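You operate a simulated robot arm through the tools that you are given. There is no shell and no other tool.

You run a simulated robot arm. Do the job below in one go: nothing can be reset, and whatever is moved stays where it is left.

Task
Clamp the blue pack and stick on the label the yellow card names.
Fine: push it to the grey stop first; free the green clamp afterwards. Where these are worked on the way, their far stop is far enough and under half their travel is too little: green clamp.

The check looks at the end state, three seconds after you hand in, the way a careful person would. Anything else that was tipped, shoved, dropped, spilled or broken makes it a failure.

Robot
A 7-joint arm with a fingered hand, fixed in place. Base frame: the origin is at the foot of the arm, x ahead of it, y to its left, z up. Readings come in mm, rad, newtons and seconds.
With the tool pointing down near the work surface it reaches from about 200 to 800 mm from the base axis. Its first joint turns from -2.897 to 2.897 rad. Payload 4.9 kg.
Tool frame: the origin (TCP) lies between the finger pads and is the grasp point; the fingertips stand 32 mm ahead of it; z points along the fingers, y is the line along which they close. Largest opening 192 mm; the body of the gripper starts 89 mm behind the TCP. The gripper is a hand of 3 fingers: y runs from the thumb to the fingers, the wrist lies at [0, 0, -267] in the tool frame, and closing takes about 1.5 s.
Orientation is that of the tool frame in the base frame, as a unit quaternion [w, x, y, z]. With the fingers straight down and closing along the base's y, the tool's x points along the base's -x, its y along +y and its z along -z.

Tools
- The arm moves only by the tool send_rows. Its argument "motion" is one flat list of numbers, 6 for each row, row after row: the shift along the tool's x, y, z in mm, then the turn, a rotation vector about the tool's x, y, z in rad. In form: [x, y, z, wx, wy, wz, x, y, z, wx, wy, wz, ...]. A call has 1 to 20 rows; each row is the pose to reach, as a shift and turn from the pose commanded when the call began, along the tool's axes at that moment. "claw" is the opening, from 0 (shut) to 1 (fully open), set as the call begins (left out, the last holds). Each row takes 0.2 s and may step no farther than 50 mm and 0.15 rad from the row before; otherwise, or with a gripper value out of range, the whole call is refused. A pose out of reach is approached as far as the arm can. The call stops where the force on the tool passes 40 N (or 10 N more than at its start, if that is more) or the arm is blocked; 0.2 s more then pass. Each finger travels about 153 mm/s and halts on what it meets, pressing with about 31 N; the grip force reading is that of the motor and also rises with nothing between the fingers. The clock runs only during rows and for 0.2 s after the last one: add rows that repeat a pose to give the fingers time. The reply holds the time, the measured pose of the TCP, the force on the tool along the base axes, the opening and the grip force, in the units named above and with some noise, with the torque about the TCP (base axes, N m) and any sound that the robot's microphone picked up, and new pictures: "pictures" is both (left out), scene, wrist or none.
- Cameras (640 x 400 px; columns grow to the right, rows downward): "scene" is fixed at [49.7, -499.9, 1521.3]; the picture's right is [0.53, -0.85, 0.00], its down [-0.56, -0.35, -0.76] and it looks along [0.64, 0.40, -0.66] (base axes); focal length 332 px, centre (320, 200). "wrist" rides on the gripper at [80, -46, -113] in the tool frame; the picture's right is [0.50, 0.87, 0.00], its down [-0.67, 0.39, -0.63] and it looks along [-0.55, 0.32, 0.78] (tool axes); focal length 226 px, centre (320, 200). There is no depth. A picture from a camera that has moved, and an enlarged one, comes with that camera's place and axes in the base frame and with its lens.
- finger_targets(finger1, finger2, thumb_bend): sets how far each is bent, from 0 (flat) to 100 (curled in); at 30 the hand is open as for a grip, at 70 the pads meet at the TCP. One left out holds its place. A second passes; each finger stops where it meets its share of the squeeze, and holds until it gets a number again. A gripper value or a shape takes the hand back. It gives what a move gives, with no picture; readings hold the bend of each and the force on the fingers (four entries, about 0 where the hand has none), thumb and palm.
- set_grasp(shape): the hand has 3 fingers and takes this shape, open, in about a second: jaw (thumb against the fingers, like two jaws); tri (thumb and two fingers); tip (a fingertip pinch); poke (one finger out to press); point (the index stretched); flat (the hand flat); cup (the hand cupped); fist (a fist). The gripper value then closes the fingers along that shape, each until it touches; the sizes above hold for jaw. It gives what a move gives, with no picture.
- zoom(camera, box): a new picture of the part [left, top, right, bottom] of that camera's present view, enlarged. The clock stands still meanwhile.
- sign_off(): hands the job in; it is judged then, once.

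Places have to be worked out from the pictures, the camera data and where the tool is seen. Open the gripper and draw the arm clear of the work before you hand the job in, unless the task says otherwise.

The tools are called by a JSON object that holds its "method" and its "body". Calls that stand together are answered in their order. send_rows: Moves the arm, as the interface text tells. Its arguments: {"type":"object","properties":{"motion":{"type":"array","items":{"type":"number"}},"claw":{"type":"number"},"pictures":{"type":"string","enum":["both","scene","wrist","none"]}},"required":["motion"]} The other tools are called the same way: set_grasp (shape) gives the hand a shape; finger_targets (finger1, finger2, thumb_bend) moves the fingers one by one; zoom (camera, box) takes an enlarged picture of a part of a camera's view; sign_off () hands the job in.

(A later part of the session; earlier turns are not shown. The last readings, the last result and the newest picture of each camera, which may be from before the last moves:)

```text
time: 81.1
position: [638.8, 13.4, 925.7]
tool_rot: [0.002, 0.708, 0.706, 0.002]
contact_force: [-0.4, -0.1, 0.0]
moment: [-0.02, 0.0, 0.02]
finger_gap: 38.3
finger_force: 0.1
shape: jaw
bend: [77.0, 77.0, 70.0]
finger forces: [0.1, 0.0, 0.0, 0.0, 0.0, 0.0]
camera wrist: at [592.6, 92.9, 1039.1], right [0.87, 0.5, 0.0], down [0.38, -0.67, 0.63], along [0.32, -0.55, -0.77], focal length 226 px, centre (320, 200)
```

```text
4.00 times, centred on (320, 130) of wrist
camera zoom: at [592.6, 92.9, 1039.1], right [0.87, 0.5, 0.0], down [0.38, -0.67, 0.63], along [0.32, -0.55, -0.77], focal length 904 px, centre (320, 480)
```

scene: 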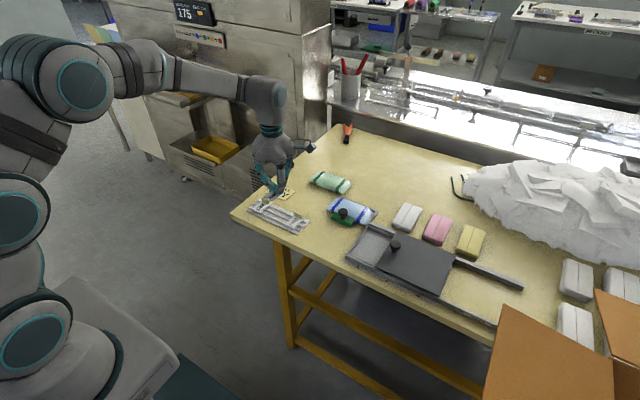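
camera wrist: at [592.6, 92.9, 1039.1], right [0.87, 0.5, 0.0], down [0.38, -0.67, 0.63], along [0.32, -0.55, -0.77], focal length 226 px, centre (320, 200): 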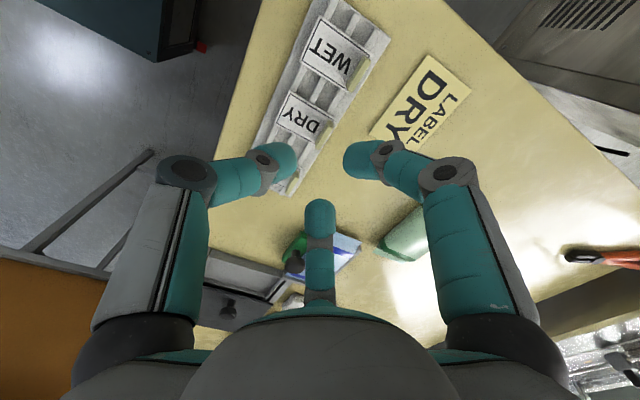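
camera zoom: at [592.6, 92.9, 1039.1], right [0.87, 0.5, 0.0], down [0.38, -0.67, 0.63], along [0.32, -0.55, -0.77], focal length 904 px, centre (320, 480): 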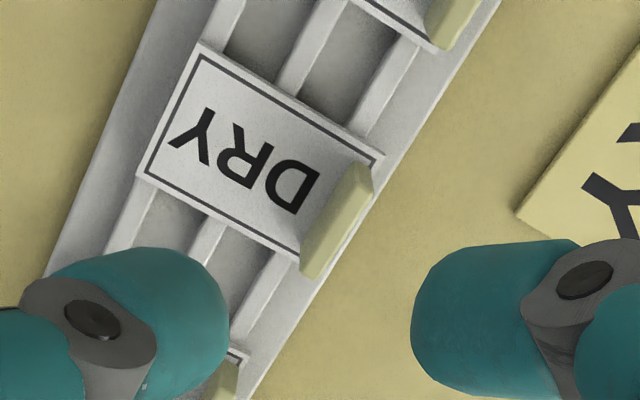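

From two opposite views the tab centre is about (643.5,13). For the mirrored grip the TCP goes to (649,13), with thumb over the label and the two fingers outside. I'm descending to just above the gripping height.

{"method": "send_rows", "body": {"motion": [0, 10.4, 10, 0, 0, 0, 0, 10.4, 35, 0, 0, 0, 0, 10.4, 55, 0, 0, 0, 0, 10.4, 67, 0, 0, 0, 0, 10.4, 67, 0, 0, 0], "claw": 0.2, "pictures": "wrist"}}

{"method": "zoom", "body": {"camera": "wrist", "box": [240, 110, 400, 210]}}

{"method": "zoom", "body": {"camera": "scene", "box": [250, 180, 314, 228]}}

```text
time: 82.3
position: [652.0, 12.8, 859.2]
tool_rot: [0.002, 0.707, 0.707, 0.002]
contact_force: [-0.1, 0.0, -0.1]
moment: [-0.02, -0.02, -0.02]
finger_gap: 38.1
finger_force: 0.0
shape: jaw
bend: [77.0, 77.0, 70.0]
finger forces: [0.0, 0.0, 0.0, 0.1, 0.0, 0.0]
camera wrist: at [603.3, 93.3, 972.5], right [0.87, 0.5, 0.0], down [0.38, -0.67, 0.63], along [0.32, -0.55, -0.77], focal length 226 px, centre (320, 200)
```

wrist: 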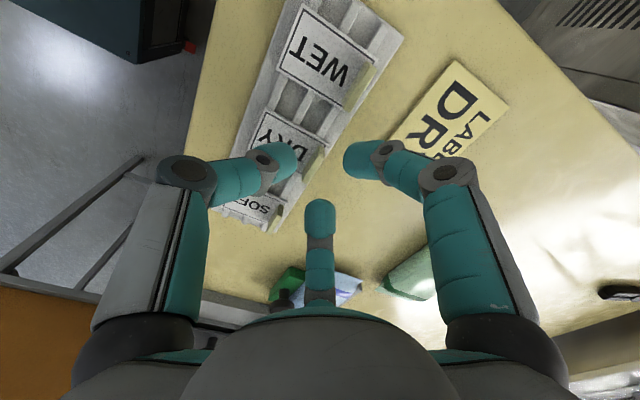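

```text
4.00 times, centred on (320, 160) of wrist
camera zoom: at [603.3, 93.3, 972.5], right [0.87, 0.5, 0.0], down [0.38, -0.67, 0.63], along [0.32, -0.55, -0.77], focal length 904 px, centre (320, 360)
```

zoom: 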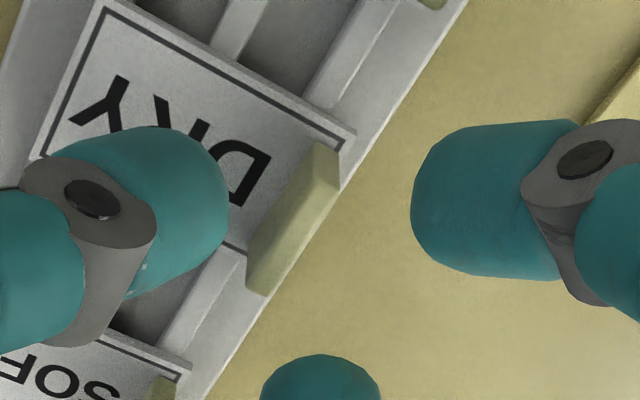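

```text
8.33 times, centred on (282, 204) of scene
camera zoom: at [49.7, -499.9, 1521.3], right [0.53, -0.85, 0.0], down [-0.56, -0.35, -0.76], along [0.64, 0.4, -0.66], focal length 2764 px, centre (637, 167)
```

zoom: 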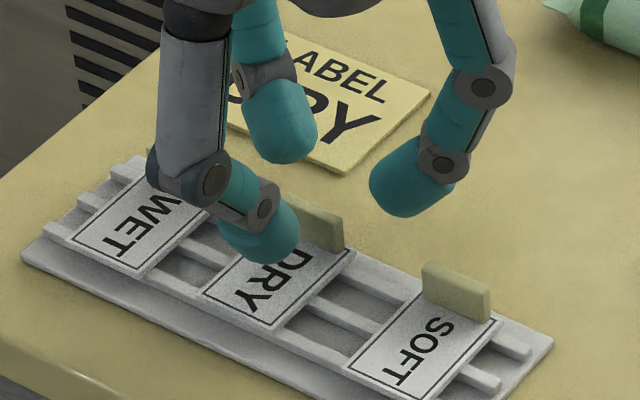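

The geometry mirrors the successful grip. I'm lowering to the same height (TCP z≈849.5) while narrowing to 0.1.

{"method": "send_rows", "body": {"motion": [0, 0, 4, 0, 0, 0, 0, 0, 8.8, 0, 0, 0, 0, 0, 8.8, 0, 0, 0], "claw": 0.12, "pictures": "none"}}

{"method": "zoom", "body": {"camera": "wrist", "box": [240, 110, 400, 210]}}

{"method": "zoom", "body": {"camera": "scene", "box": [260, 190, 300, 220]}}

```text
time: 83.1
position: [652.4, 13.1, 849.9]
tool_rot: [0.002, 0.707, 0.707, 0.002]
contact_force: [0.1, 0.6, -0.4]
moment: [0.0, 0.01, 0.01]
finger_gap: 23.1
finger_force: 0.1
shape: jaw
bend: [75.0, 75.0, 70.0]
finger forces: [0.0, 0.1, 0.0, 0.0, 0.0, 0.1]
```

```text
4.00 times, centred on (320, 160) of wrist
camera zoom: at [604.4, 93.0, 963.6], right [0.87, 0.5, 0.0], down [0.38, -0.67, 0.63], along [0.32, -0.55, -0.77], focal length 904 px, centre (320, 360)
```

zoom: 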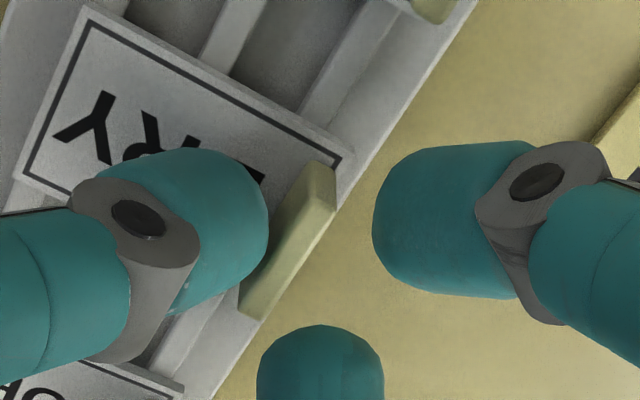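

```text
13.33 times, centred on (280, 205) of scene
camera zoom: at [49.7, -499.9, 1521.3], right [0.53, -0.85, 0.0], down [-0.56, -0.35, -0.76], along [0.64, 0.4, -0.66], focal length 4422 px, centre (853, 133)
```

zoom: 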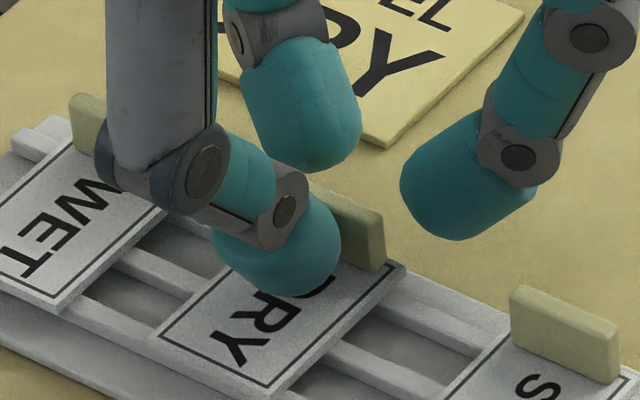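

The tab is about 1.5 mm too near the thumb, so I shift back by that and close to 0.07.

{"method": "send_rows", "body": {"motion": [0, -1.6, 0, 0, 0, 0, 0, -1.6, 0, 0, 0, 0], "claw": 0.1, "pictures": "none"}}

{"method": "send_rows", "body": {"motion": [0, 0, 0, 0, 0, 0, 0, 0, 0, 0, 0, 0], "claw": 0.06, "pictures": "none"}}

{"method": "zoom", "body": {"camera": "wrist", "box": [240, 110, 400, 210]}}

{"method": "zoom", "body": {"camera": "scene", "box": [260, 190, 300, 220]}}

```text
time: 83.7
position: [649.4, 11.9, 849.1]
tool_rot: [0.001, 0.707, 0.707, 0.002]
contact_force: [0.1, 0.2, 0.2]
moment: [0.0, 0.0, 0.02]
finger_gap: 19.4
finger_force: 0.1
shape: jaw
bend: [74.0, 74.0, 70.0]
finger forces: [0.0, 0.0, 0.1, 0.1, 0.0, 0.0]
```

```text
time: 84.3
position: [649.4, 13.0, 849.5]
tool_rot: [0.002, 0.707, 0.707, 0.001]
contact_force: [-0.8, -0.1, -0.5]
moment: [0.01, -0.02, 0.01]
finger_gap: 12.0
finger_force: 0.0
shape: jaw
bend: [73.0, 73.0, 70.0]
finger forces: [0.2, 0.3, 0.1, 0.0, 0.5, 0.0]
```

```text
4.00 times, centred on (320, 160) of wrist
camera zoom: at [602.4, 92.5, 963.7], right [0.87, 0.5, 0.0], down [0.38, -0.67, 0.63], along [0.32, -0.55, -0.77], focal length 904 px, centre (320, 360)
```

zoom: 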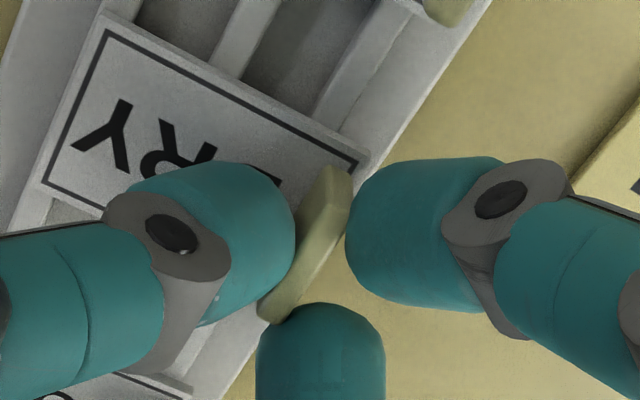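

```text
13.33 times, centred on (280, 205) of scene
camera zoom: at [49.7, -499.9, 1521.3], right [0.53, -0.85, 0.0], down [-0.56, -0.35, -0.76], along [0.64, 0.4, -0.66], focal length 4422 px, centre (853, 133)
```

zoom: 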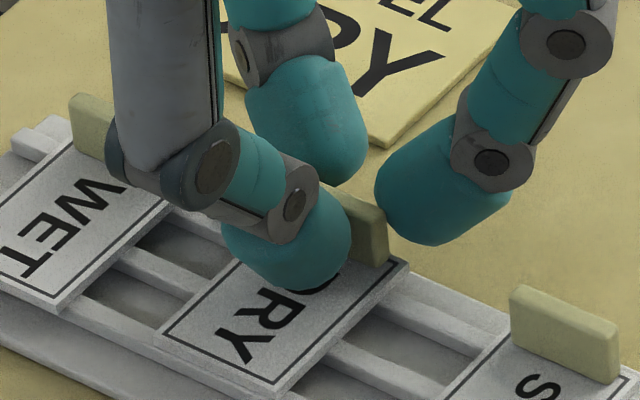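

All three fingers now touch the tab lightly and evenly. I'm squeezing to 0.03.

{"method": "send_rows", "body": {"motion": [0, 0, 0, 0, 0, 0, 0, 0, 0, 0, 0, 0], "claw": 0.03, "pictures": "none"}}

{"method": "zoom", "body": {"camera": "wrist", "box": [240, 110, 400, 210]}}

{"method": "zoom", "body": {"camera": "scene", "box": [260, 190, 300, 220]}}

```text
time: 84.9
position: [649.9, 12.8, 849.7]
tool_rot: [0.002, 0.707, 0.707, 0.002]
contact_force: [0.5, 0.1, -0.6]
moment: [-0.01, -0.02, 0.0]
finger_gap: 5.9
finger_force: 30.8
shape: jaw
bend: [71.0, 71.0, 70.0]
finger forces: [0.0, 0.0, 0.0, 0.0, 28.3, 0.0]
```

```text
4.00 times, centred on (320, 160) of wrist
camera zoom: at [602.4, 92.5, 963.7], right [0.87, 0.5, 0.0], down [0.38, -0.67, 0.63], along [0.32, -0.55, -0.77], focal length 904 px, centre (320, 360)
```

zoom: 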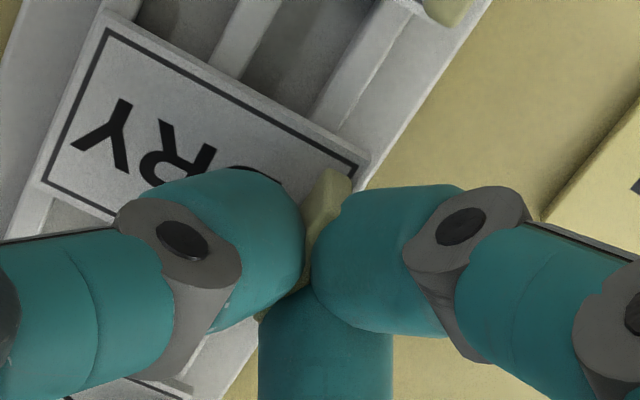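

```text
13.33 times, centred on (280, 205) of scene
camera zoom: at [49.7, -499.9, 1521.3], right [0.53, -0.85, 0.0], down [-0.56, -0.35, -0.76], along [0.64, 0.4, -0.66], focal length 4422 px, centre (853, 133)
```

zoom: 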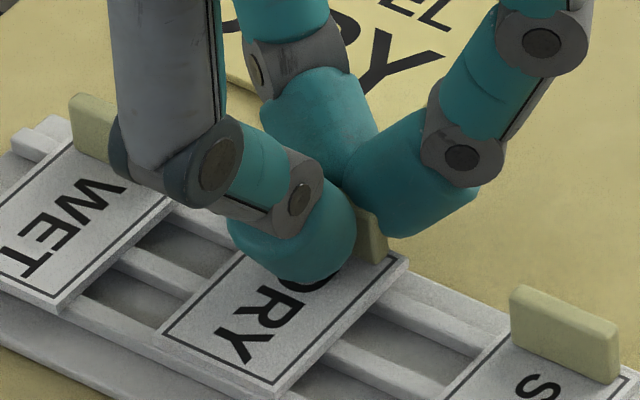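

Same signature as the first good grip (gap 5.9, thumb 28 N, no net force) and the label hasn't moved. I'm lifting.

{"method": "send_rows", "body": {"motion": [0, 0, -2, 0, 0, 0, 0, 0, -6, 0, 0, 0, 0, 0, -14, 0, 0, 0, 0, 0, -26, 0, 0, 0, 0, 0, -40, 0, 0, 0, 0, 0, -55, 0, 0, 0, 0, 0, -70, 0, 0, 0, 0, 0, -70, 0, 0, 0], "pictures": "both"}}

{"method": "zoom", "body": {"camera": "scene", "box": [250, 170, 314, 218]}}

{"method": "zoom", "body": {"camera": "wrist", "box": [240, 110, 400, 210]}}

```text
time: 86.7
position: [647.7, 11.8, 919.9]
tool_rot: [0.002, 0.706, 0.708, 0.001]
contact_force: [-0.5, -0.3, -0.2]
moment: [-0.02, 0.02, 0.01]
finger_gap: 5.9
finger_force: 30.5
shape: jaw
bend: [71.0, 71.0, 70.0]
finger forces: [0.1, 0.1, 0.1, 0.1, 28.1, 0.0]
camera wrist: at [600.6, 91.0, 1033.8], right [0.87, 0.5, 0.0], down [0.38, -0.67, 0.63], along [0.32, -0.55, -0.77], focal length 226 px, centre (320, 200)
```

scene: 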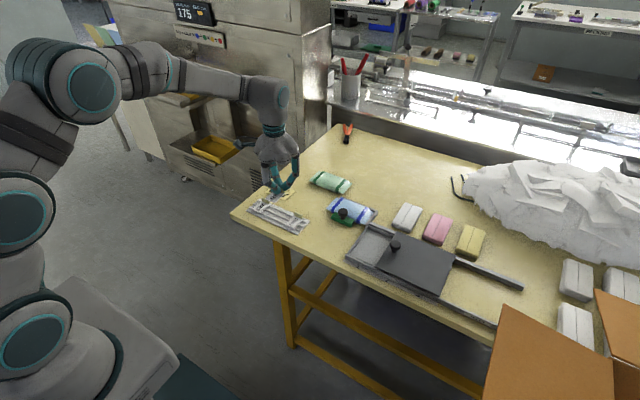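
wrist: 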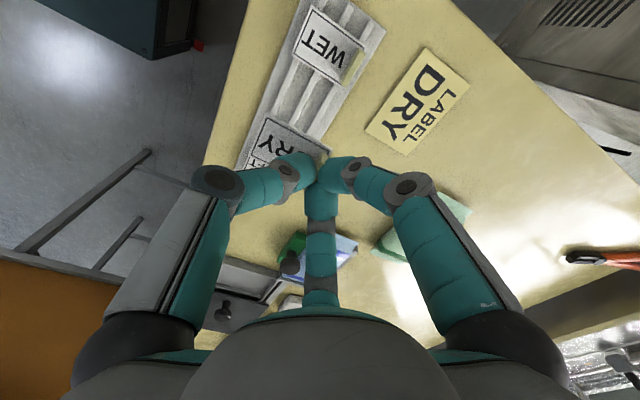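

```text
8.33 times, centred on (282, 194) of scene
camera zoom: at [49.7, -499.9, 1521.3], right [0.53, -0.85, 0.0], down [-0.56, -0.35, -0.76], along [0.64, 0.4, -0.66], focal length 2764 px, centre (637, 250)
```

zoom: 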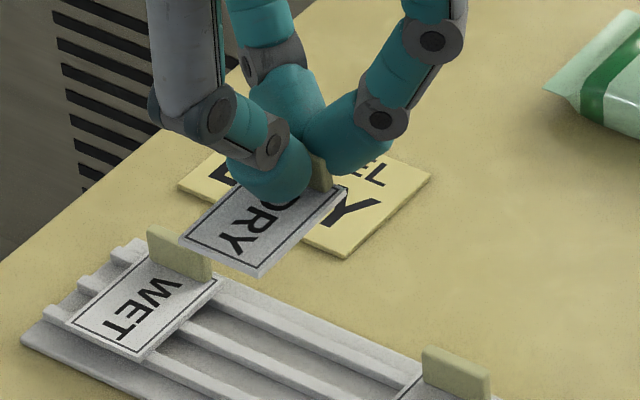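

```text
4.00 times, centred on (320, 160) of wrist
camera zoom: at [600.6, 91.0, 1033.8], right [0.87, 0.5, 0.0], down [0.38, -0.67, 0.63], along [0.32, -0.55, -0.77], focal length 904 px, centre (320, 360)
```

zoom: 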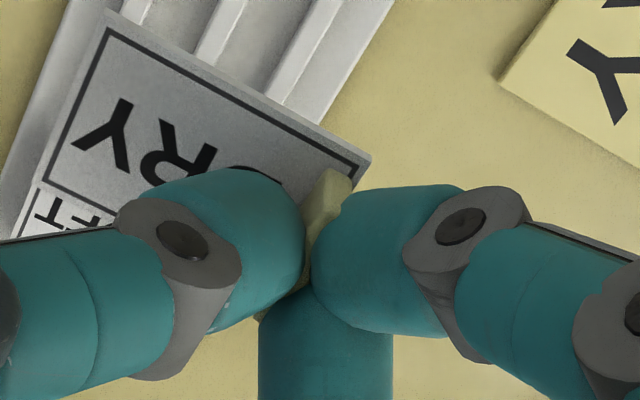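

The label is held flat again. I'm carrying it at height to above the pack, TCP (774,-178), so the label's centre (≈27 mm to -x of the TCP) comes over the pack's centre.

{"method": "send_rows", "body": {"motion": [-10, 7, 0, 0, 0, 0, -34, 23, 0, 0, 0, 0, -62, 42, 0, 0, 0, 0, -92, 62, 0, 0, 0, 0, -122, 82, 0, 0, 0, 0, -150, 100, 0, 0, 0, 0, -174, 116, 0, 0, 0, 0, -189, 126.5, 0, 0, 0, 0, -189, 126.5, 10, 0, 0, 0, -189, 126.5, 15, 0, 0, 0, -189, 126.5, 15, 0, 0, 0], "pictures": "both"}}

{"method": "zoom", "body": {"camera": "scene", "box": [310, 170, 390, 230]}}

{"method": "zoom", "body": {"camera": "wrist", "box": [200, 80, 400, 205]}}

```text
time: 89.1
position: [775.7, -175.7, 905.2]
tool_rot: [0.002, 0.707, 0.707, 0.002]
contact_force: [-0.5, 0.0, -0.4]
moment: [-0.02, 0.02, -0.01]
finger_gap: 6.1
finger_force: 31.0
shape: jaw
bend: [71.0, 71.0, 70.0]
finger forces: [0.1, 0.1, 0.0, 0.0, 28.0, 0.0]
camera wrist: at [728.2, -96.5, 1019.9], right [0.87, 0.5, 0.01], down [0.38, -0.67, 0.63], along [0.32, -0.55, -0.77], focal length 226 px, centre (320, 200)
```

scene: 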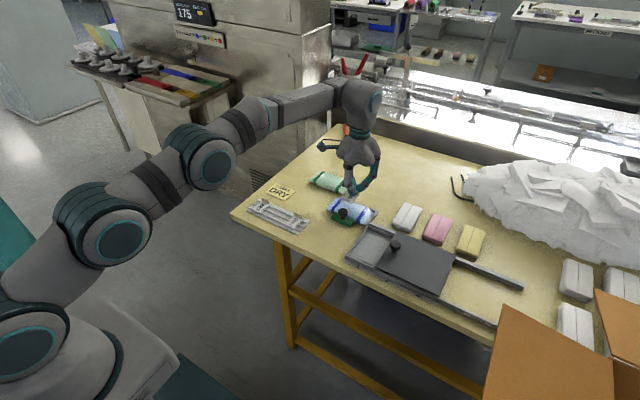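
wrist: 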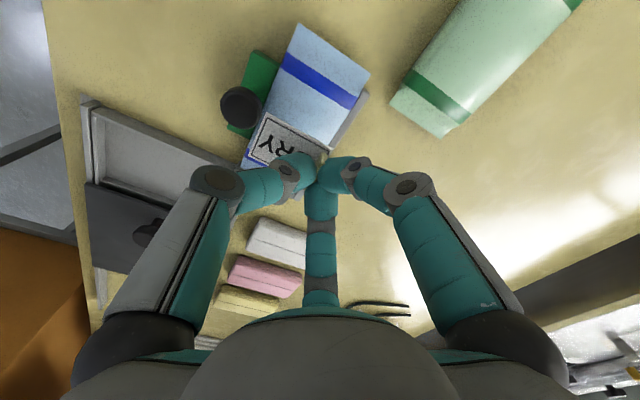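

```text
6.67 times, centred on (350, 200) of scene
camera zoom: at [49.7, -499.9, 1521.3], right [0.53, -0.85, 0.0], down [-0.56, -0.35, -0.76], along [0.64, 0.4, -0.66], focal length 2211 px, centre (120, 200)
```

zoom: 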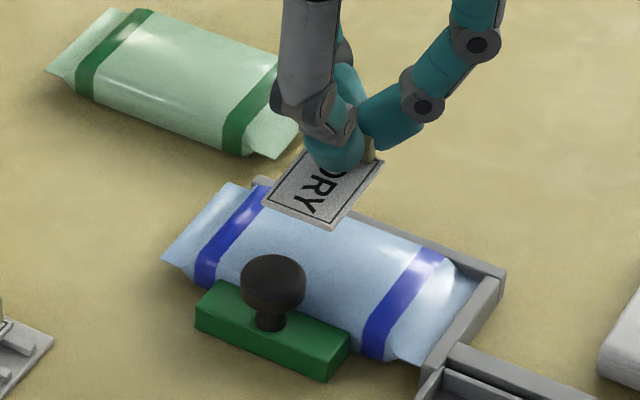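

```text
3.20 times, centred on (300, 142) of wrist
camera zoom: at [728.2, -96.5, 1019.9], right [0.87, 0.5, 0.01], down [0.38, -0.67, 0.63], along [0.32, -0.55, -0.77], focal length 723 px, centre (384, 384)
```

zoom: 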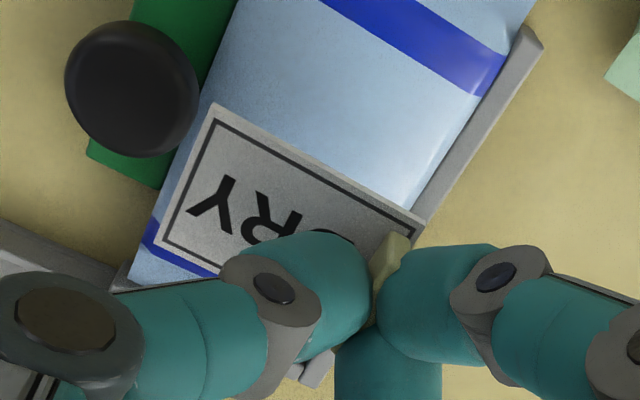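

The label is above the pack: its centre is ≈(748,-174) and the clear window between the blue bands is centred at y≈-176. I'm descending most of the way with a small correction (+1 x, -2 y).

{"method": "send_rows", "body": {"motion": [-2, 1, 8, 0, 0, 0, -2, 1, 18, 0, 0, 0, -2, 1, 28, 0, 0, 0, -2, 1, 35, 0, 0, 0, -2, 1, 35, 0, 0, 0], "pictures": "wrist"}}

{"method": "zoom", "body": {"camera": "scene", "box": [320, 180, 384, 228]}}

{"method": "zoom", "body": {"camera": "wrist", "box": [200, 80, 400, 205]}}

```text
time: 90.3
position: [777.4, -179.3, 870.0]
tool_rot: [0.002, 0.707, 0.707, 0.002]
contact_force: [1.0, -0.2, -0.2]
moment: [0.02, -0.05, 0.0]
finger_gap: 6.0
finger_force: 30.5
shape: jaw
bend: [71.0, 71.0, 70.0]
finger forces: [0.1, 0.0, 0.0, 0.0, 28.0, 0.0]
camera wrist: at [730.5, -99.2, 983.6], right [0.87, 0.5, 0.0], down [0.38, -0.67, 0.63], along [0.32, -0.55, -0.77], focal length 226 px, centre (320, 200)
```

wrist: 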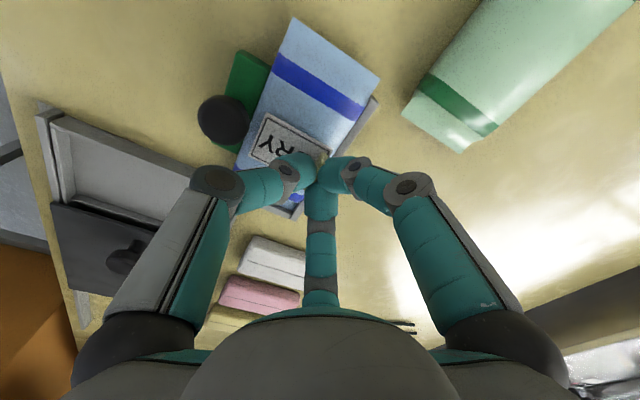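

```text
8.33 times, centred on (352, 204) of scene
camera zoom: at [49.7, -499.9, 1521.3], right [0.53, -0.85, 0.0], down [-0.56, -0.35, -0.76], along [0.64, 0.4, -0.66], focal length 2764 px, centre (53, 167)
```

zoom: 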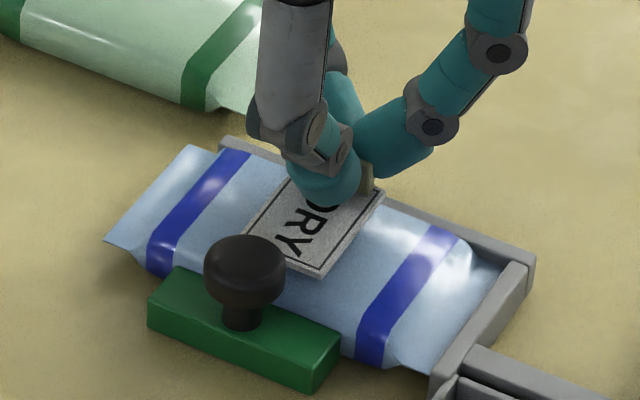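

```text
3.20 times, centred on (300, 142) of wrist
camera zoom: at [730.5, -99.2, 983.6], right [0.87, 0.5, 0.0], down [0.38, -0.67, 0.63], along [0.32, -0.55, -0.77], focal length 723 px, centre (384, 384)
```

zoom: 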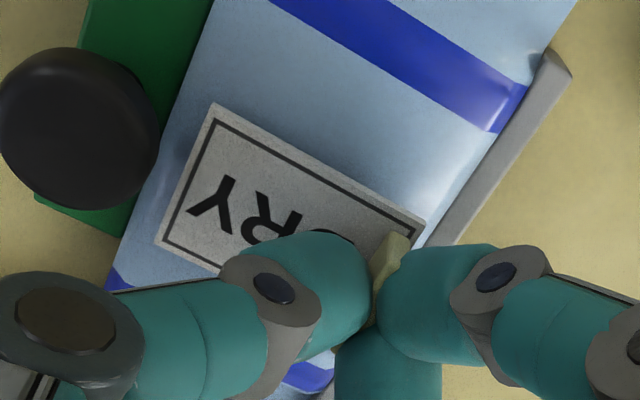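

The label hovers a few mm above the pack, square and centred between the bands. I'm lowering in small steps and feeling for contact.

{"method": "send_rows", "body": {"motion": [0, 0, 2, 0, 0, 0, 0, 0, 4, 0, 0, 0, 0, 0, 4, 0, 0, 0], "pictures": "none"}}

{"method": "send_rows", "body": {"motion": [0, 0, 1, 0, 0, 0, 0, 0, 2, 0, 0, 0, 0, 0, 2, 0, 0, 0], "pictures": "none"}}

{"method": "zoom", "body": {"camera": "scene", "box": [330, 185, 378, 221]}}

```text
time: 91.1
position: [776.3, -178.4, 866.6]
tool_rot: [0.001, 0.707, 0.707, 0.002]
contact_force: [0.9, 0.8, -0.1]
moment: [0.03, 0.0, 0.02]
finger_gap: 5.9
finger_force: 30.9
shape: jaw
bend: [71.0, 71.0, 70.0]
finger forces: [0.0, 0.0, 0.0, 0.0, 28.0, 0.0]
```

```text
time: 91.9
position: [776.8, -177.0, 864.8]
tool_rot: [0.002, 0.707, 0.707, 0.001]
contact_force: [0.6, 0.8, 0.9]
moment: [0.01, 0.01, 0.02]
finger_gap: 5.8
finger_force: 31.5
shape: jaw
bend: [71.0, 71.0, 70.0]
finger forces: [0.1, 0.0, 0.0, 0.1, 28.1, 0.0]
```

```text
11.11 times, centred on (354, 203) of scene
camera zoom: at [49.7, -499.9, 1521.3], right [0.53, -0.85, 0.0], down [-0.56, -0.35, -0.76], along [0.64, 0.4, -0.66], focal length 3685 px, centre (-58, 167)
```

zoom: 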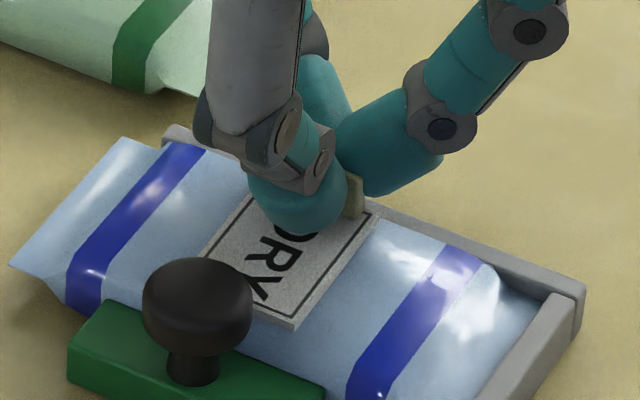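

I'm close, with no firm contact yet; continuing 1 mm at a time.

{"method": "send_rows", "body": {"motion": [0, 0, 1, 0, 0, 0, 0, 0, 1, 0, 0, 0], "pictures": "none"}}

{"method": "send_rows", "body": {"motion": [0, 0, 1, 0, 0, 0, 0, 0, 1, 0, 0, 0], "pictures": "none"}}

{"method": "zoom", "body": {"camera": "scene", "box": [330, 185, 378, 221]}}

```text
time: 92.5
position: [777.7, -178.5, 863.3]
tool_rot: [0.002, 0.707, 0.707, 0.002]
contact_force: [-0.6, -0.6, 1.1]
moment: [-0.03, 0.06, 0.01]
finger_gap: 5.9
finger_force: 30.4
shape: jaw
bend: [71.0, 71.0, 70.0]
finger forces: [0.0, 0.1, 0.1, 0.1, 28.4, 0.1]
```

```text
time: 93.1
position: [777.3, -177.5, 860.4]
tool_rot: [0.002, 0.707, 0.707, 0.001]
contact_force: [0.9, -0.2, -0.7]
moment: [-0.03, 0.02, 0.02]
finger_gap: 5.5
finger_force: 30.9
shape: jaw
bend: [71.0, 71.0, 68.0]
finger forces: [0.0, 0.1, 0.0, 0.0, 0.0, 0.0]
```

```text
11.11 times, centred on (354, 203) of scene
camera zoom: at [49.7, -499.9, 1521.3], right [0.53, -0.85, 0.0], down [-0.56, -0.35, -0.76], along [0.64, 0.4, -0.66], focal length 3685 px, centre (-58, 167)
```

zoom: 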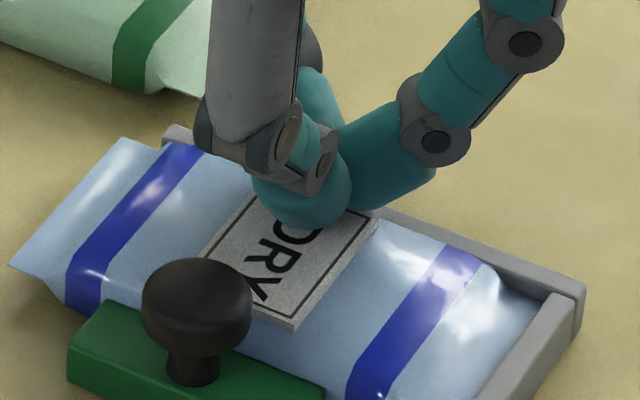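

Thumb force dropped to zero and the label now lies on the pack, so it has touched and stuck. I'm opening the fingers gently and rising to look.

{"method": "send_rows", "body": {"motion": [0, 0, 0, 0, 0, 0, 0, 0, 0, 0, 0, 0], "claw": 0.1, "pictures": "none"}}

{"method": "send_rows", "body": {"motion": [0, 0, 0, 0, 0, 0, 0, 0, 0, 0, 0, 0], "claw": 0.18, "pictures": "none"}}

{"method": "zoom", "body": {"camera": "scene", "box": [330, 185, 378, 221]}}

{"method": "zoom", "body": {"camera": "wrist", "box": [200, 80, 400, 205]}}

```text
time: 93.7
position: [776.2, -177.9, 862.1]
tool_rot: [0.002, 0.707, 0.707, 0.001]
contact_force: [0.0, 0.3, 0.0]
moment: [0.0, -0.02, -0.04]
finger_gap: 19.0
finger_force: 0.0
shape: jaw
bend: [74.0, 74.0, 70.0]
finger forces: [0.0, 0.0, 0.0, 0.0, 0.0, 0.0]
```

```text
time: 94.3
position: [776.2, -177.4, 861.8]
tool_rot: [0.002, 0.707, 0.707, 0.002]
contact_force: [-1.2, -0.6, 0.5]
moment: [0.03, -0.01, 0.01]
finger_gap: 34.3
finger_force: 0.1
shape: jaw
bend: [76.0, 76.0, 70.0]
finger forces: [0.0, 0.0, 0.0, 0.0, 0.0, 0.1]
```

```text
11.11 times, centred on (354, 203) of scene
camera zoom: at [49.7, -499.9, 1521.3], right [0.53, -0.85, 0.0], down [-0.56, -0.35, -0.76], along [0.64, 0.4, -0.66], focal length 3685 px, centre (-58, 167)
```

zoom: 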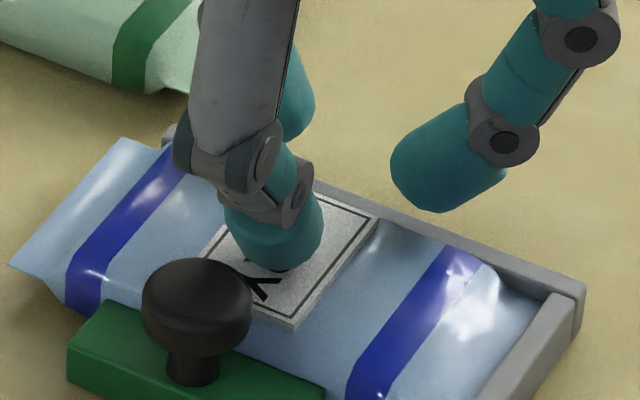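

```text
3.20 times, centred on (300, 142) of wrist
camera zoom: at [729.2, -98.2, 975.5], right [0.87, 0.5, 0.0], down [0.38, -0.67, 0.63], along [0.32, -0.55, -0.77], focal length 723 px, centre (384, 384)
```

zoom: 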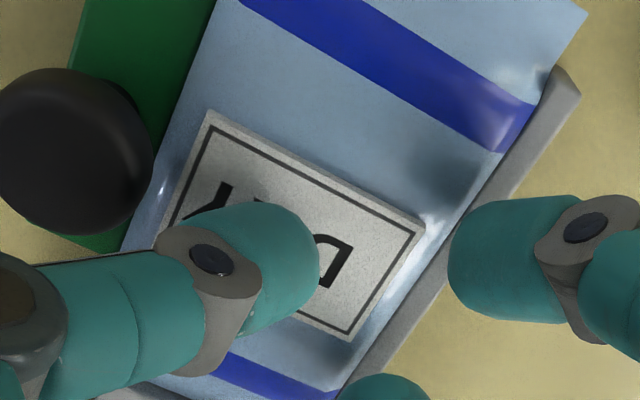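

The peel tab is gone and the DRY label lies flat, square and centred on the pack: it's stuck. I'm rising straight up, then moving over the clamp knob (≈(706.5,-175)) to free it.

{"method": "send_rows", "body": {"motion": [0, 0, -20, 0, 0, 0, 0, 0, -45, 0, 0, 0, 0, 0, -70, 0, 0, 0, 1, -25, -70, 0, 0, 0, 2, -50, -70, 0, 0, 0, 3, -69.5, -70, 0, 0, 0, 3, -69.5, -70, 0, 0, 0], "claw": 0.3, "pictures": "both"}}

{"method": "zoom", "body": {"camera": "scene", "box": [310, 180, 390, 230]}}

{"method": "zoom", "body": {"camera": "wrist", "box": [220, 80, 420, 205]}}

```text
time: 95.9
position: [706.3, -174.5, 930.8]
tool_rot: [0.002, 0.706, 0.708, 0.002]
contact_force: [0.2, 0.2, -0.4]
moment: [0.0, 0.02, -0.01]
finger_gap: 57.5
finger_force: 0.1
shape: jaw
bend: [48.0, 48.0, 70.0]
finger forces: [0.0, 0.0, 0.1, 0.0, 0.0, 0.0]
camera wrist: at [659.2, -95.1, 1044.3], right [0.87, 0.5, 0.0], down [0.38, -0.67, 0.63], along [0.32, -0.55, -0.77], focal length 226 px, centre (320, 200)
```

scene: 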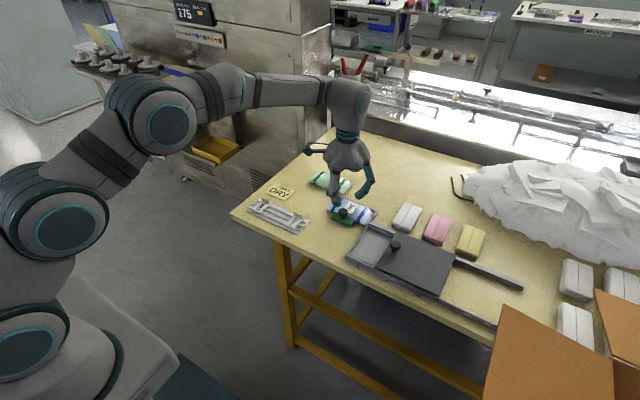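
wrist: 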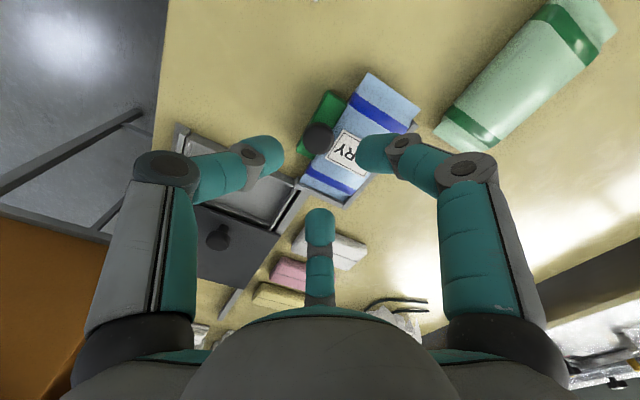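

```text
8.00 times, centred on (350, 205) of scene
camera zoom: at [49.7, -499.9, 1521.3], right [0.53, -0.85, 0.0], down [-0.56, -0.35, -0.76], along [0.64, 0.4, -0.66], focal length 2653 px, centre (80, 160)
```

zoom: 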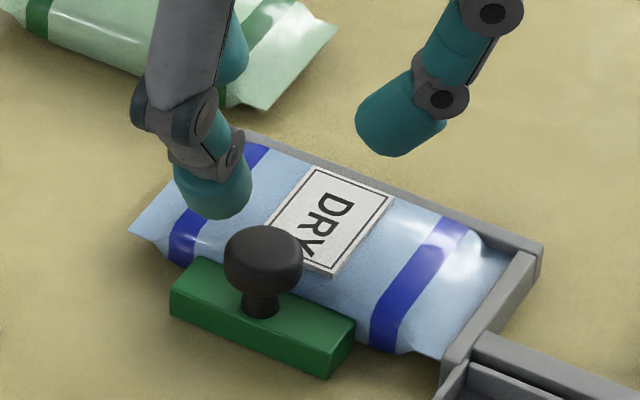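

```text
3.20 times, centred on (320, 142) of wrist
camera zoom: at [659.2, -95.1, 1044.3], right [0.87, 0.5, 0.0], down [0.38, -0.67, 0.63], along [0.32, -0.55, -0.77], focal length 723 px, centre (320, 384)
```

zoom: 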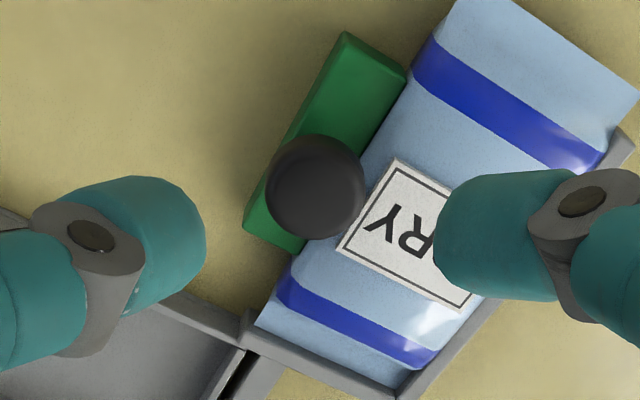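

The DRY label is cleanly on the pack and the hand is centred over the knob. I'm descending to TCP z≈869, which keeps the tips above the label surface.

{"method": "send_rows", "body": {"motion": [0, 0, 25, 0, 0, 0, 0, 0, 45, 0, 0, 0, 0, 0, 61, 0, 0, 0, 0, 0, 61, 0, 0, 0], "claw": 0.28, "pictures": "none"}}

{"method": "zoom", "body": {"camera": "scene", "box": [320, 185, 384, 225]}}

{"method": "zoom", "body": {"camera": "wrist", "box": [240, 110, 400, 210]}}

```text
time: 96.9
position: [707.0, -174.9, 870.6]
tool_rot: [0.002, 0.707, 0.707, 0.002]
contact_force: [0.6, 0.2, -0.2]
moment: [0.01, 0.03, 0.0]
finger_gap: 54.1
finger_force: 0.1
shape: jaw
bend: [49.0, 49.0, 70.0]
finger forces: [0.0, 0.0, 0.0, 0.1, 0.0, 0.0]
```

```text
10.00 times, centred on (352, 205) of scene
camera zoom: at [49.7, -499.9, 1521.3], right [0.53, -0.85, 0.0], down [-0.56, -0.35, -0.76], along [0.64, 0.4, -0.66], focal length 3316 px, centre (0, 150)
```

zoom: 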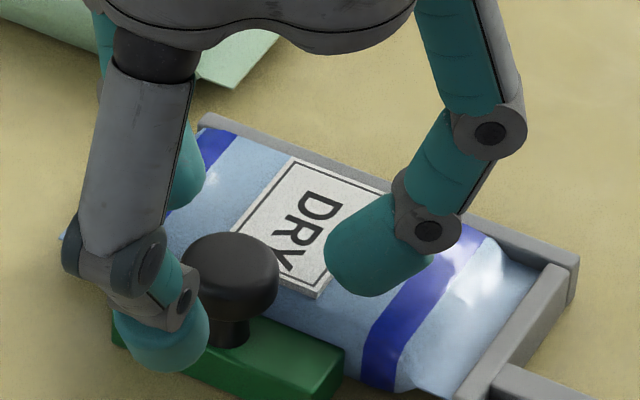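

```text
4.00 times, centred on (320, 160) of wrist
camera zoom: at [659.4, -94.7, 984.5], right [0.87, 0.5, 0.01], down [0.38, -0.67, 0.63], along [0.32, -0.55, -0.77], focal length 904 px, centre (320, 360)
```

zoom: 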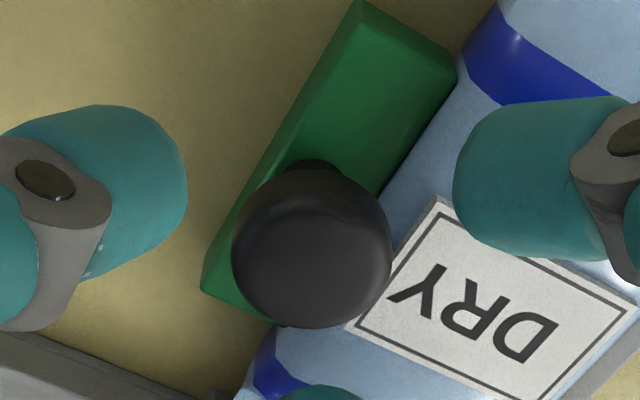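

Everything is clear of the label. I'm closing on the knob.

{"method": "send_rows", "body": {"motion": [0, 0, 0, 0, 0, 0, 0, 0, 0, 0, 0, 0, 0, 0, 0, 0, 0, 0, 0, 0, 0, 0, 0, 0], "claw": 0.08, "pictures": "none"}}

{"method": "zoom", "body": {"camera": "scene", "box": [320, 185, 384, 225]}}

```text
time: 97.9
position: [707.2, -173.7, 874.2]
tool_rot: [0.004, 0.707, 0.707, 0.003]
contact_force: [-1.9, 1.4, 16.7]
moment: [0.12, 0.1, 0.02]
finger_gap: 22.2
finger_force: 30.9
shape: jaw
bend: [76.0, 76.0, 70.0]
finger forces: [36.0, 27.1, 0.0, 0.0, 48.1, 0.1]
```

```text
10.00 times, centred on (352, 205) of scene
camera zoom: at [49.7, -499.9, 1521.3], right [0.53, -0.85, 0.0], down [-0.56, -0.35, -0.76], along [0.64, 0.4, -0.66], focal length 3316 px, centre (0, 150)
```

zoom: 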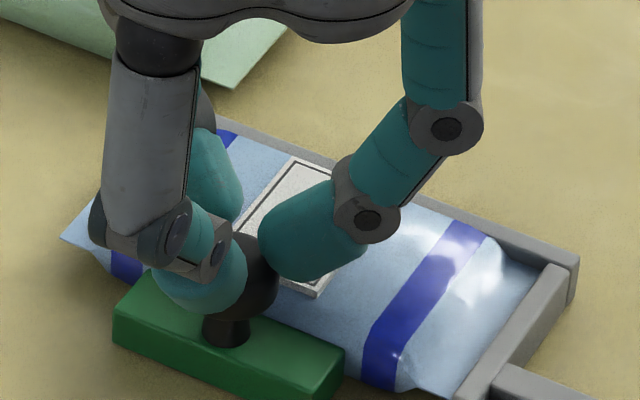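

The knob is gripped, slightly high (17 N upward), but firm. I'm pulling gently in -x to slide the clamp back.

{"method": "send_rows", "body": {"motion": [0, -1, 0, 0, 0, 0, 0, -3, 0, 0, 0, 0, 0, -6, 0, 0, 0, 0, 0, -9, 0, 0, 0, 0, 0, -12, 0, 0, 0, 0, 0, -15, 0, 0, 0, 0, 0, -15, 0, 0, 0, 0], "pictures": "none"}}

{"method": "zoom", "body": {"camera": "scene", "box": [310, 185, 390, 235]}}

```text
time: 99.5
position: [692.4, -175.9, 873.5]
tool_rot: [0.005, 0.707, 0.707, 0.003]
contact_force: [-0.4, 7.9, 36.5]
moment: [0.29, 0.14, -0.05]
finger_gap: 22.5
finger_force: 31.2
shape: jaw
bend: [76.0, 76.0, 70.0]
finger forces: [42.5, 31.4, 0.2, 0.1, 52.1, 0.1]
```

```text
8.00 times, centred on (350, 210) of scene
camera zoom: at [49.7, -499.9, 1521.3], right [0.53, -0.85, 0.0], down [-0.56, -0.35, -0.76], along [0.64, 0.4, -0.66], focal length 2653 px, centre (80, 120)
```

zoom: 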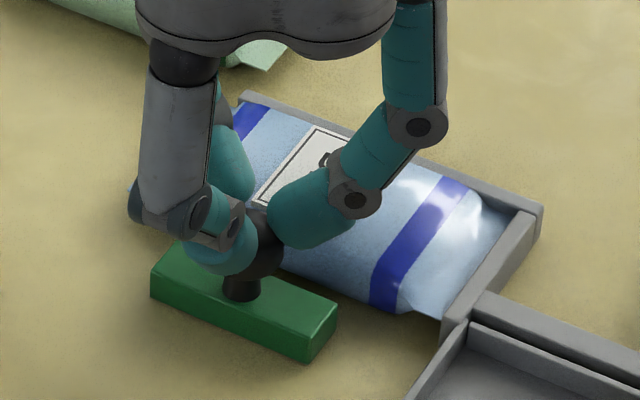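

The clamp has slid back 15 mm, but the grip is riding high on the knob (36 N up). I'll release slightly, lower to TCP z≈867 and re-grip as before.

{"method": "send_rows", "body": {"motion": [0, 0, 0, 0, 0, 0, 0, 0, 0, 0, 0, 0], "claw": 0.24, "pictures": "none"}}

{"method": "send_rows", "body": {"motion": [0, 0, 1.5, 0, 0, 0, 0, 0, 3.5, 0, 0, 0, 0, 0, 3.5, 0, 0, 0], "pictures": "none"}}

{"method": "send_rows", "body": {"motion": [0, 0, 0, 0, 0, 0, 0, 0, 0, 0, 0, 0, 0, 0, 0, 0, 0, 0], "claw": 0.08, "pictures": "wrist"}}

{"method": "zoom", "body": {"camera": "scene", "box": [310, 185, 390, 235]}}

```text
time: 100.1
position: [691.4, -175.2, 869.3]
tool_rot: [0.0, 0.707, 0.707, 0.001]
contact_force: [1.2, 0.5, 21.0]
moment: [0.0, 0.39, -0.02]
finger_gap: 46.2
finger_force: 0.1
shape: jaw
bend: [78.0, 78.0, 62.0]
finger forces: [0.0, 0.1, 0.0, 0.2, 24.2, 0.0]
```

```text
time: 100.9
position: [691.7, -173.8, 867.8]
tool_rot: [0.002, 0.707, 0.707, 0.003]
contact_force: [-1.0, 8.6, 32.2]
moment: [0.16, 0.68, -0.16]
finger_gap: 46.7
finger_force: 0.0
shape: jaw
bend: [78.0, 78.0, 61.0]
finger forces: [0.0, 0.0, 0.0, 0.0, 38.6, 0.0]
```

```text
time: 101.7
position: [691.6, -175.3, 867.0]
tool_rot: [0.002, 0.708, 0.706, 0.001]
contact_force: [-0.9, 7.6, 22.6]
moment: [0.23, 0.23, -0.06]
finger_gap: 25.9
finger_force: 31.2
shape: jaw
bend: [59.0, 59.0, 63.0]
finger forces: [27.3, 26.9, 0.0, 0.0, 53.0, 0.0]
camera wrist: at [643.9, -95.2, 980.7], right [0.87, 0.5, 0.0], down [0.38, -0.67, 0.63], along [0.32, -0.55, -0.77], focal length 226 px, centre (320, 200)
```

wrist: 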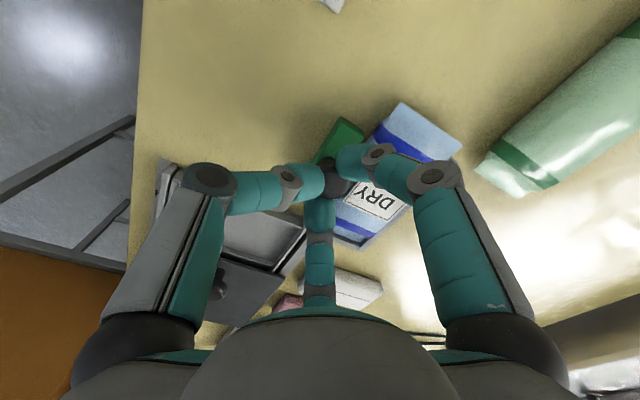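

```text
8.00 times, centred on (350, 210) of scene
camera zoom: at [49.7, -499.9, 1521.3], right [0.53, -0.85, 0.0], down [-0.56, -0.35, -0.76], along [0.64, 0.4, -0.66], focal length 2653 px, centre (80, 120)
```

zoom: 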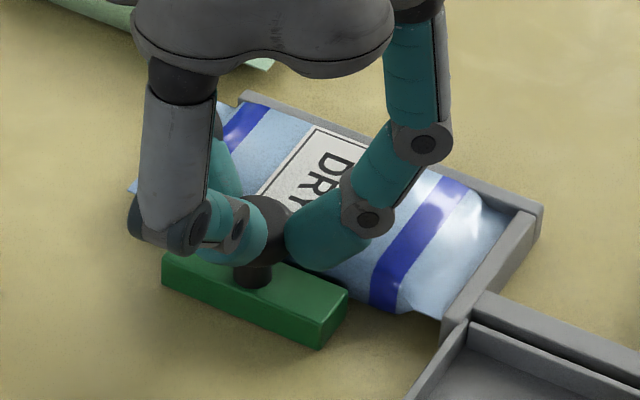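

The thumb caught on the knob's rim and nudged the clamp slightly. I'll open wider, lift clear and re-centre before re-gripping.

{"method": "send_rows", "body": {"motion": [0, 0, -2, 0, 0, 0, 0, 0, -4, 0, 0, 0, 0, 0, -20, 0, 0, 0, 0, 0, -50, 0, 0, 0, 0, 0, -50, 0, 0, 0], "claw": 0.35, "pictures": "both"}}

{"method": "zoom", "body": {"camera": "scene", "box": [310, 185, 390, 235]}}

{"method": "zoom", "body": {"camera": "wrist", "box": [240, 110, 400, 210]}}

```text
time: 102.9
position: [690.2, -175.0, 917.9]
tool_rot: [0.001, 0.707, 0.708, 0.002]
contact_force: [-0.2, -0.3, 0.5]
moment: [0.01, 0.01, -0.03]
finger_gap: 67.2
finger_force: 0.0
shape: jaw
bend: [45.0, 45.0, 70.0]
finger forces: [0.0, 0.0, 0.0, 0.1, 0.0, 0.0]
camera wrist: at [642.7, -95.8, 1031.4], right [0.87, 0.5, 0.0], down [0.39, -0.67, 0.63], along [0.32, -0.55, -0.77], focal length 226 px, centre (320, 200)
```

scene: 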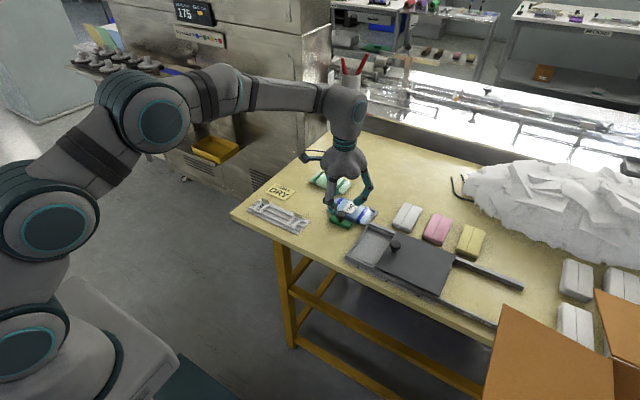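
wrist: 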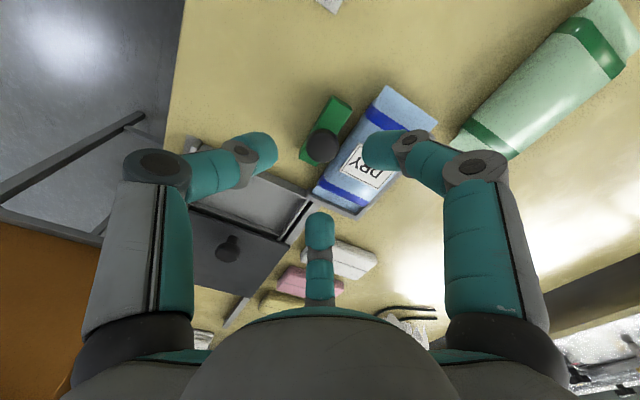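

```text
8.00 times, centred on (350, 210) of scene
camera zoom: at [49.7, -499.9, 1521.3], right [0.53, -0.85, 0.0], down [-0.56, -0.35, -0.76], along [0.64, 0.4, -0.66], focal length 2653 px, centre (80, 120)
```

zoom: 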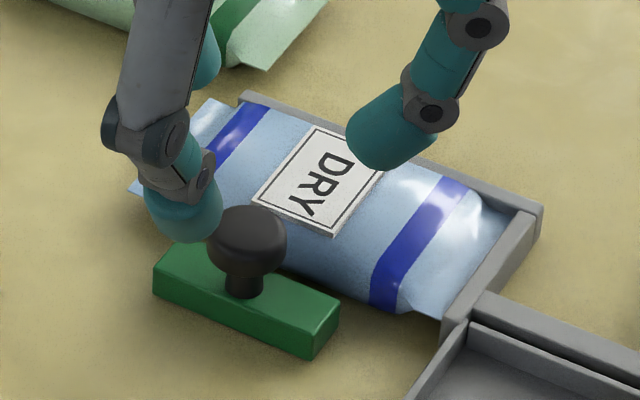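

```text
4.00 times, centred on (320, 160) of wrist
camera zoom: at [642.7, -95.8, 1031.4], right [0.87, 0.5, 0.0], down [0.39, -0.67, 0.63], along [0.32, -0.55, -0.77], focal length 904 px, centre (320, 360)
```

zoom: 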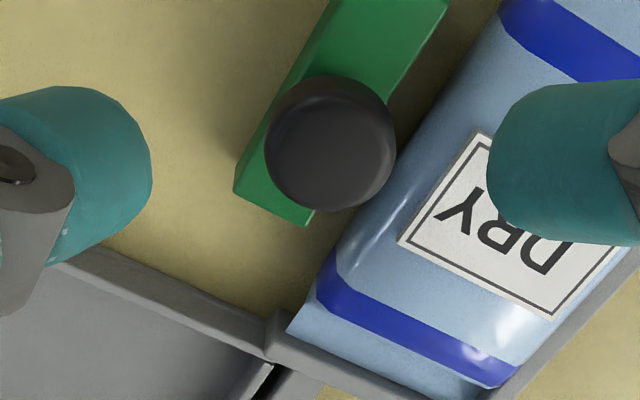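

The knob is at (691.5,-175). I'm re-centring (+2.5 mm x) and descending to TCP z≈866 with the hand wide open, then closing.

{"method": "send_rows", "body": {"motion": [0, 2.5, 20, 0, 0, 0, 0, 2.5, 40, 0, 0, 0, 0, 2.5, 51.5, 0, 0, 0, 0, 2.5, 51.5, 0, 0, 0], "claw": 0.35, "pictures": "none"}}

{"method": "zoom", "body": {"camera": "scene", "box": [310, 185, 390, 235]}}

{"method": "zoom", "body": {"camera": "wrist", "box": [240, 110, 400, 210]}}

```text
time: 103.9
position: [695.0, -173.6, 866.9]
tool_rot: [0.001, 0.707, 0.707, 0.002]
contact_force: [-0.5, 0.2, -0.2]
moment: [0.0, 0.02, 0.01]
finger_gap: 66.8
finger_force: 0.2
shape: jaw
bend: [45.0, 45.0, 70.0]
finger forces: [0.1, 0.0, 0.0, 0.0, 0.0, 0.1]
```

```text
8.00 times, centred on (350, 210) of scene
camera zoom: at [49.7, -499.9, 1521.3], right [0.53, -0.85, 0.0], down [-0.56, -0.35, -0.76], along [0.64, 0.4, -0.66], focal length 2653 px, centre (80, 120)
```

zoom: 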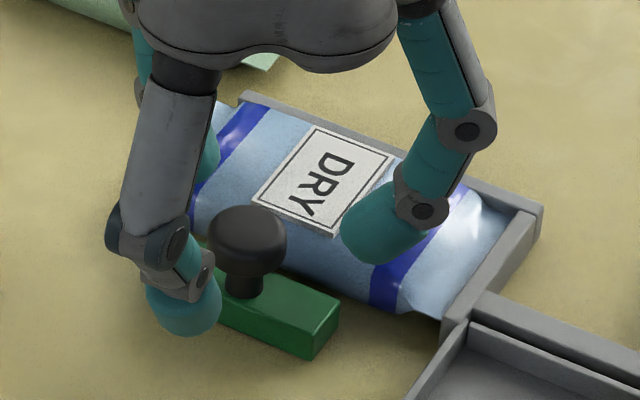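

```text
4.00 times, centred on (320, 160) of wrist
camera zoom: at [647.1, -94.9, 980.6], right [0.87, 0.5, 0.0], down [0.38, -0.67, 0.63], along [0.32, -0.55, -0.77], focal length 904 px, centre (320, 360)
```

zoom: 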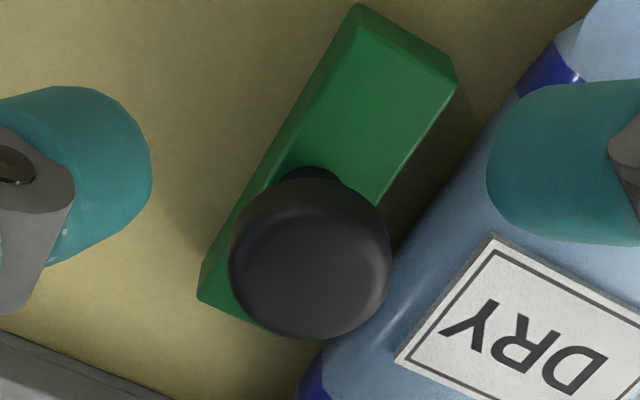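

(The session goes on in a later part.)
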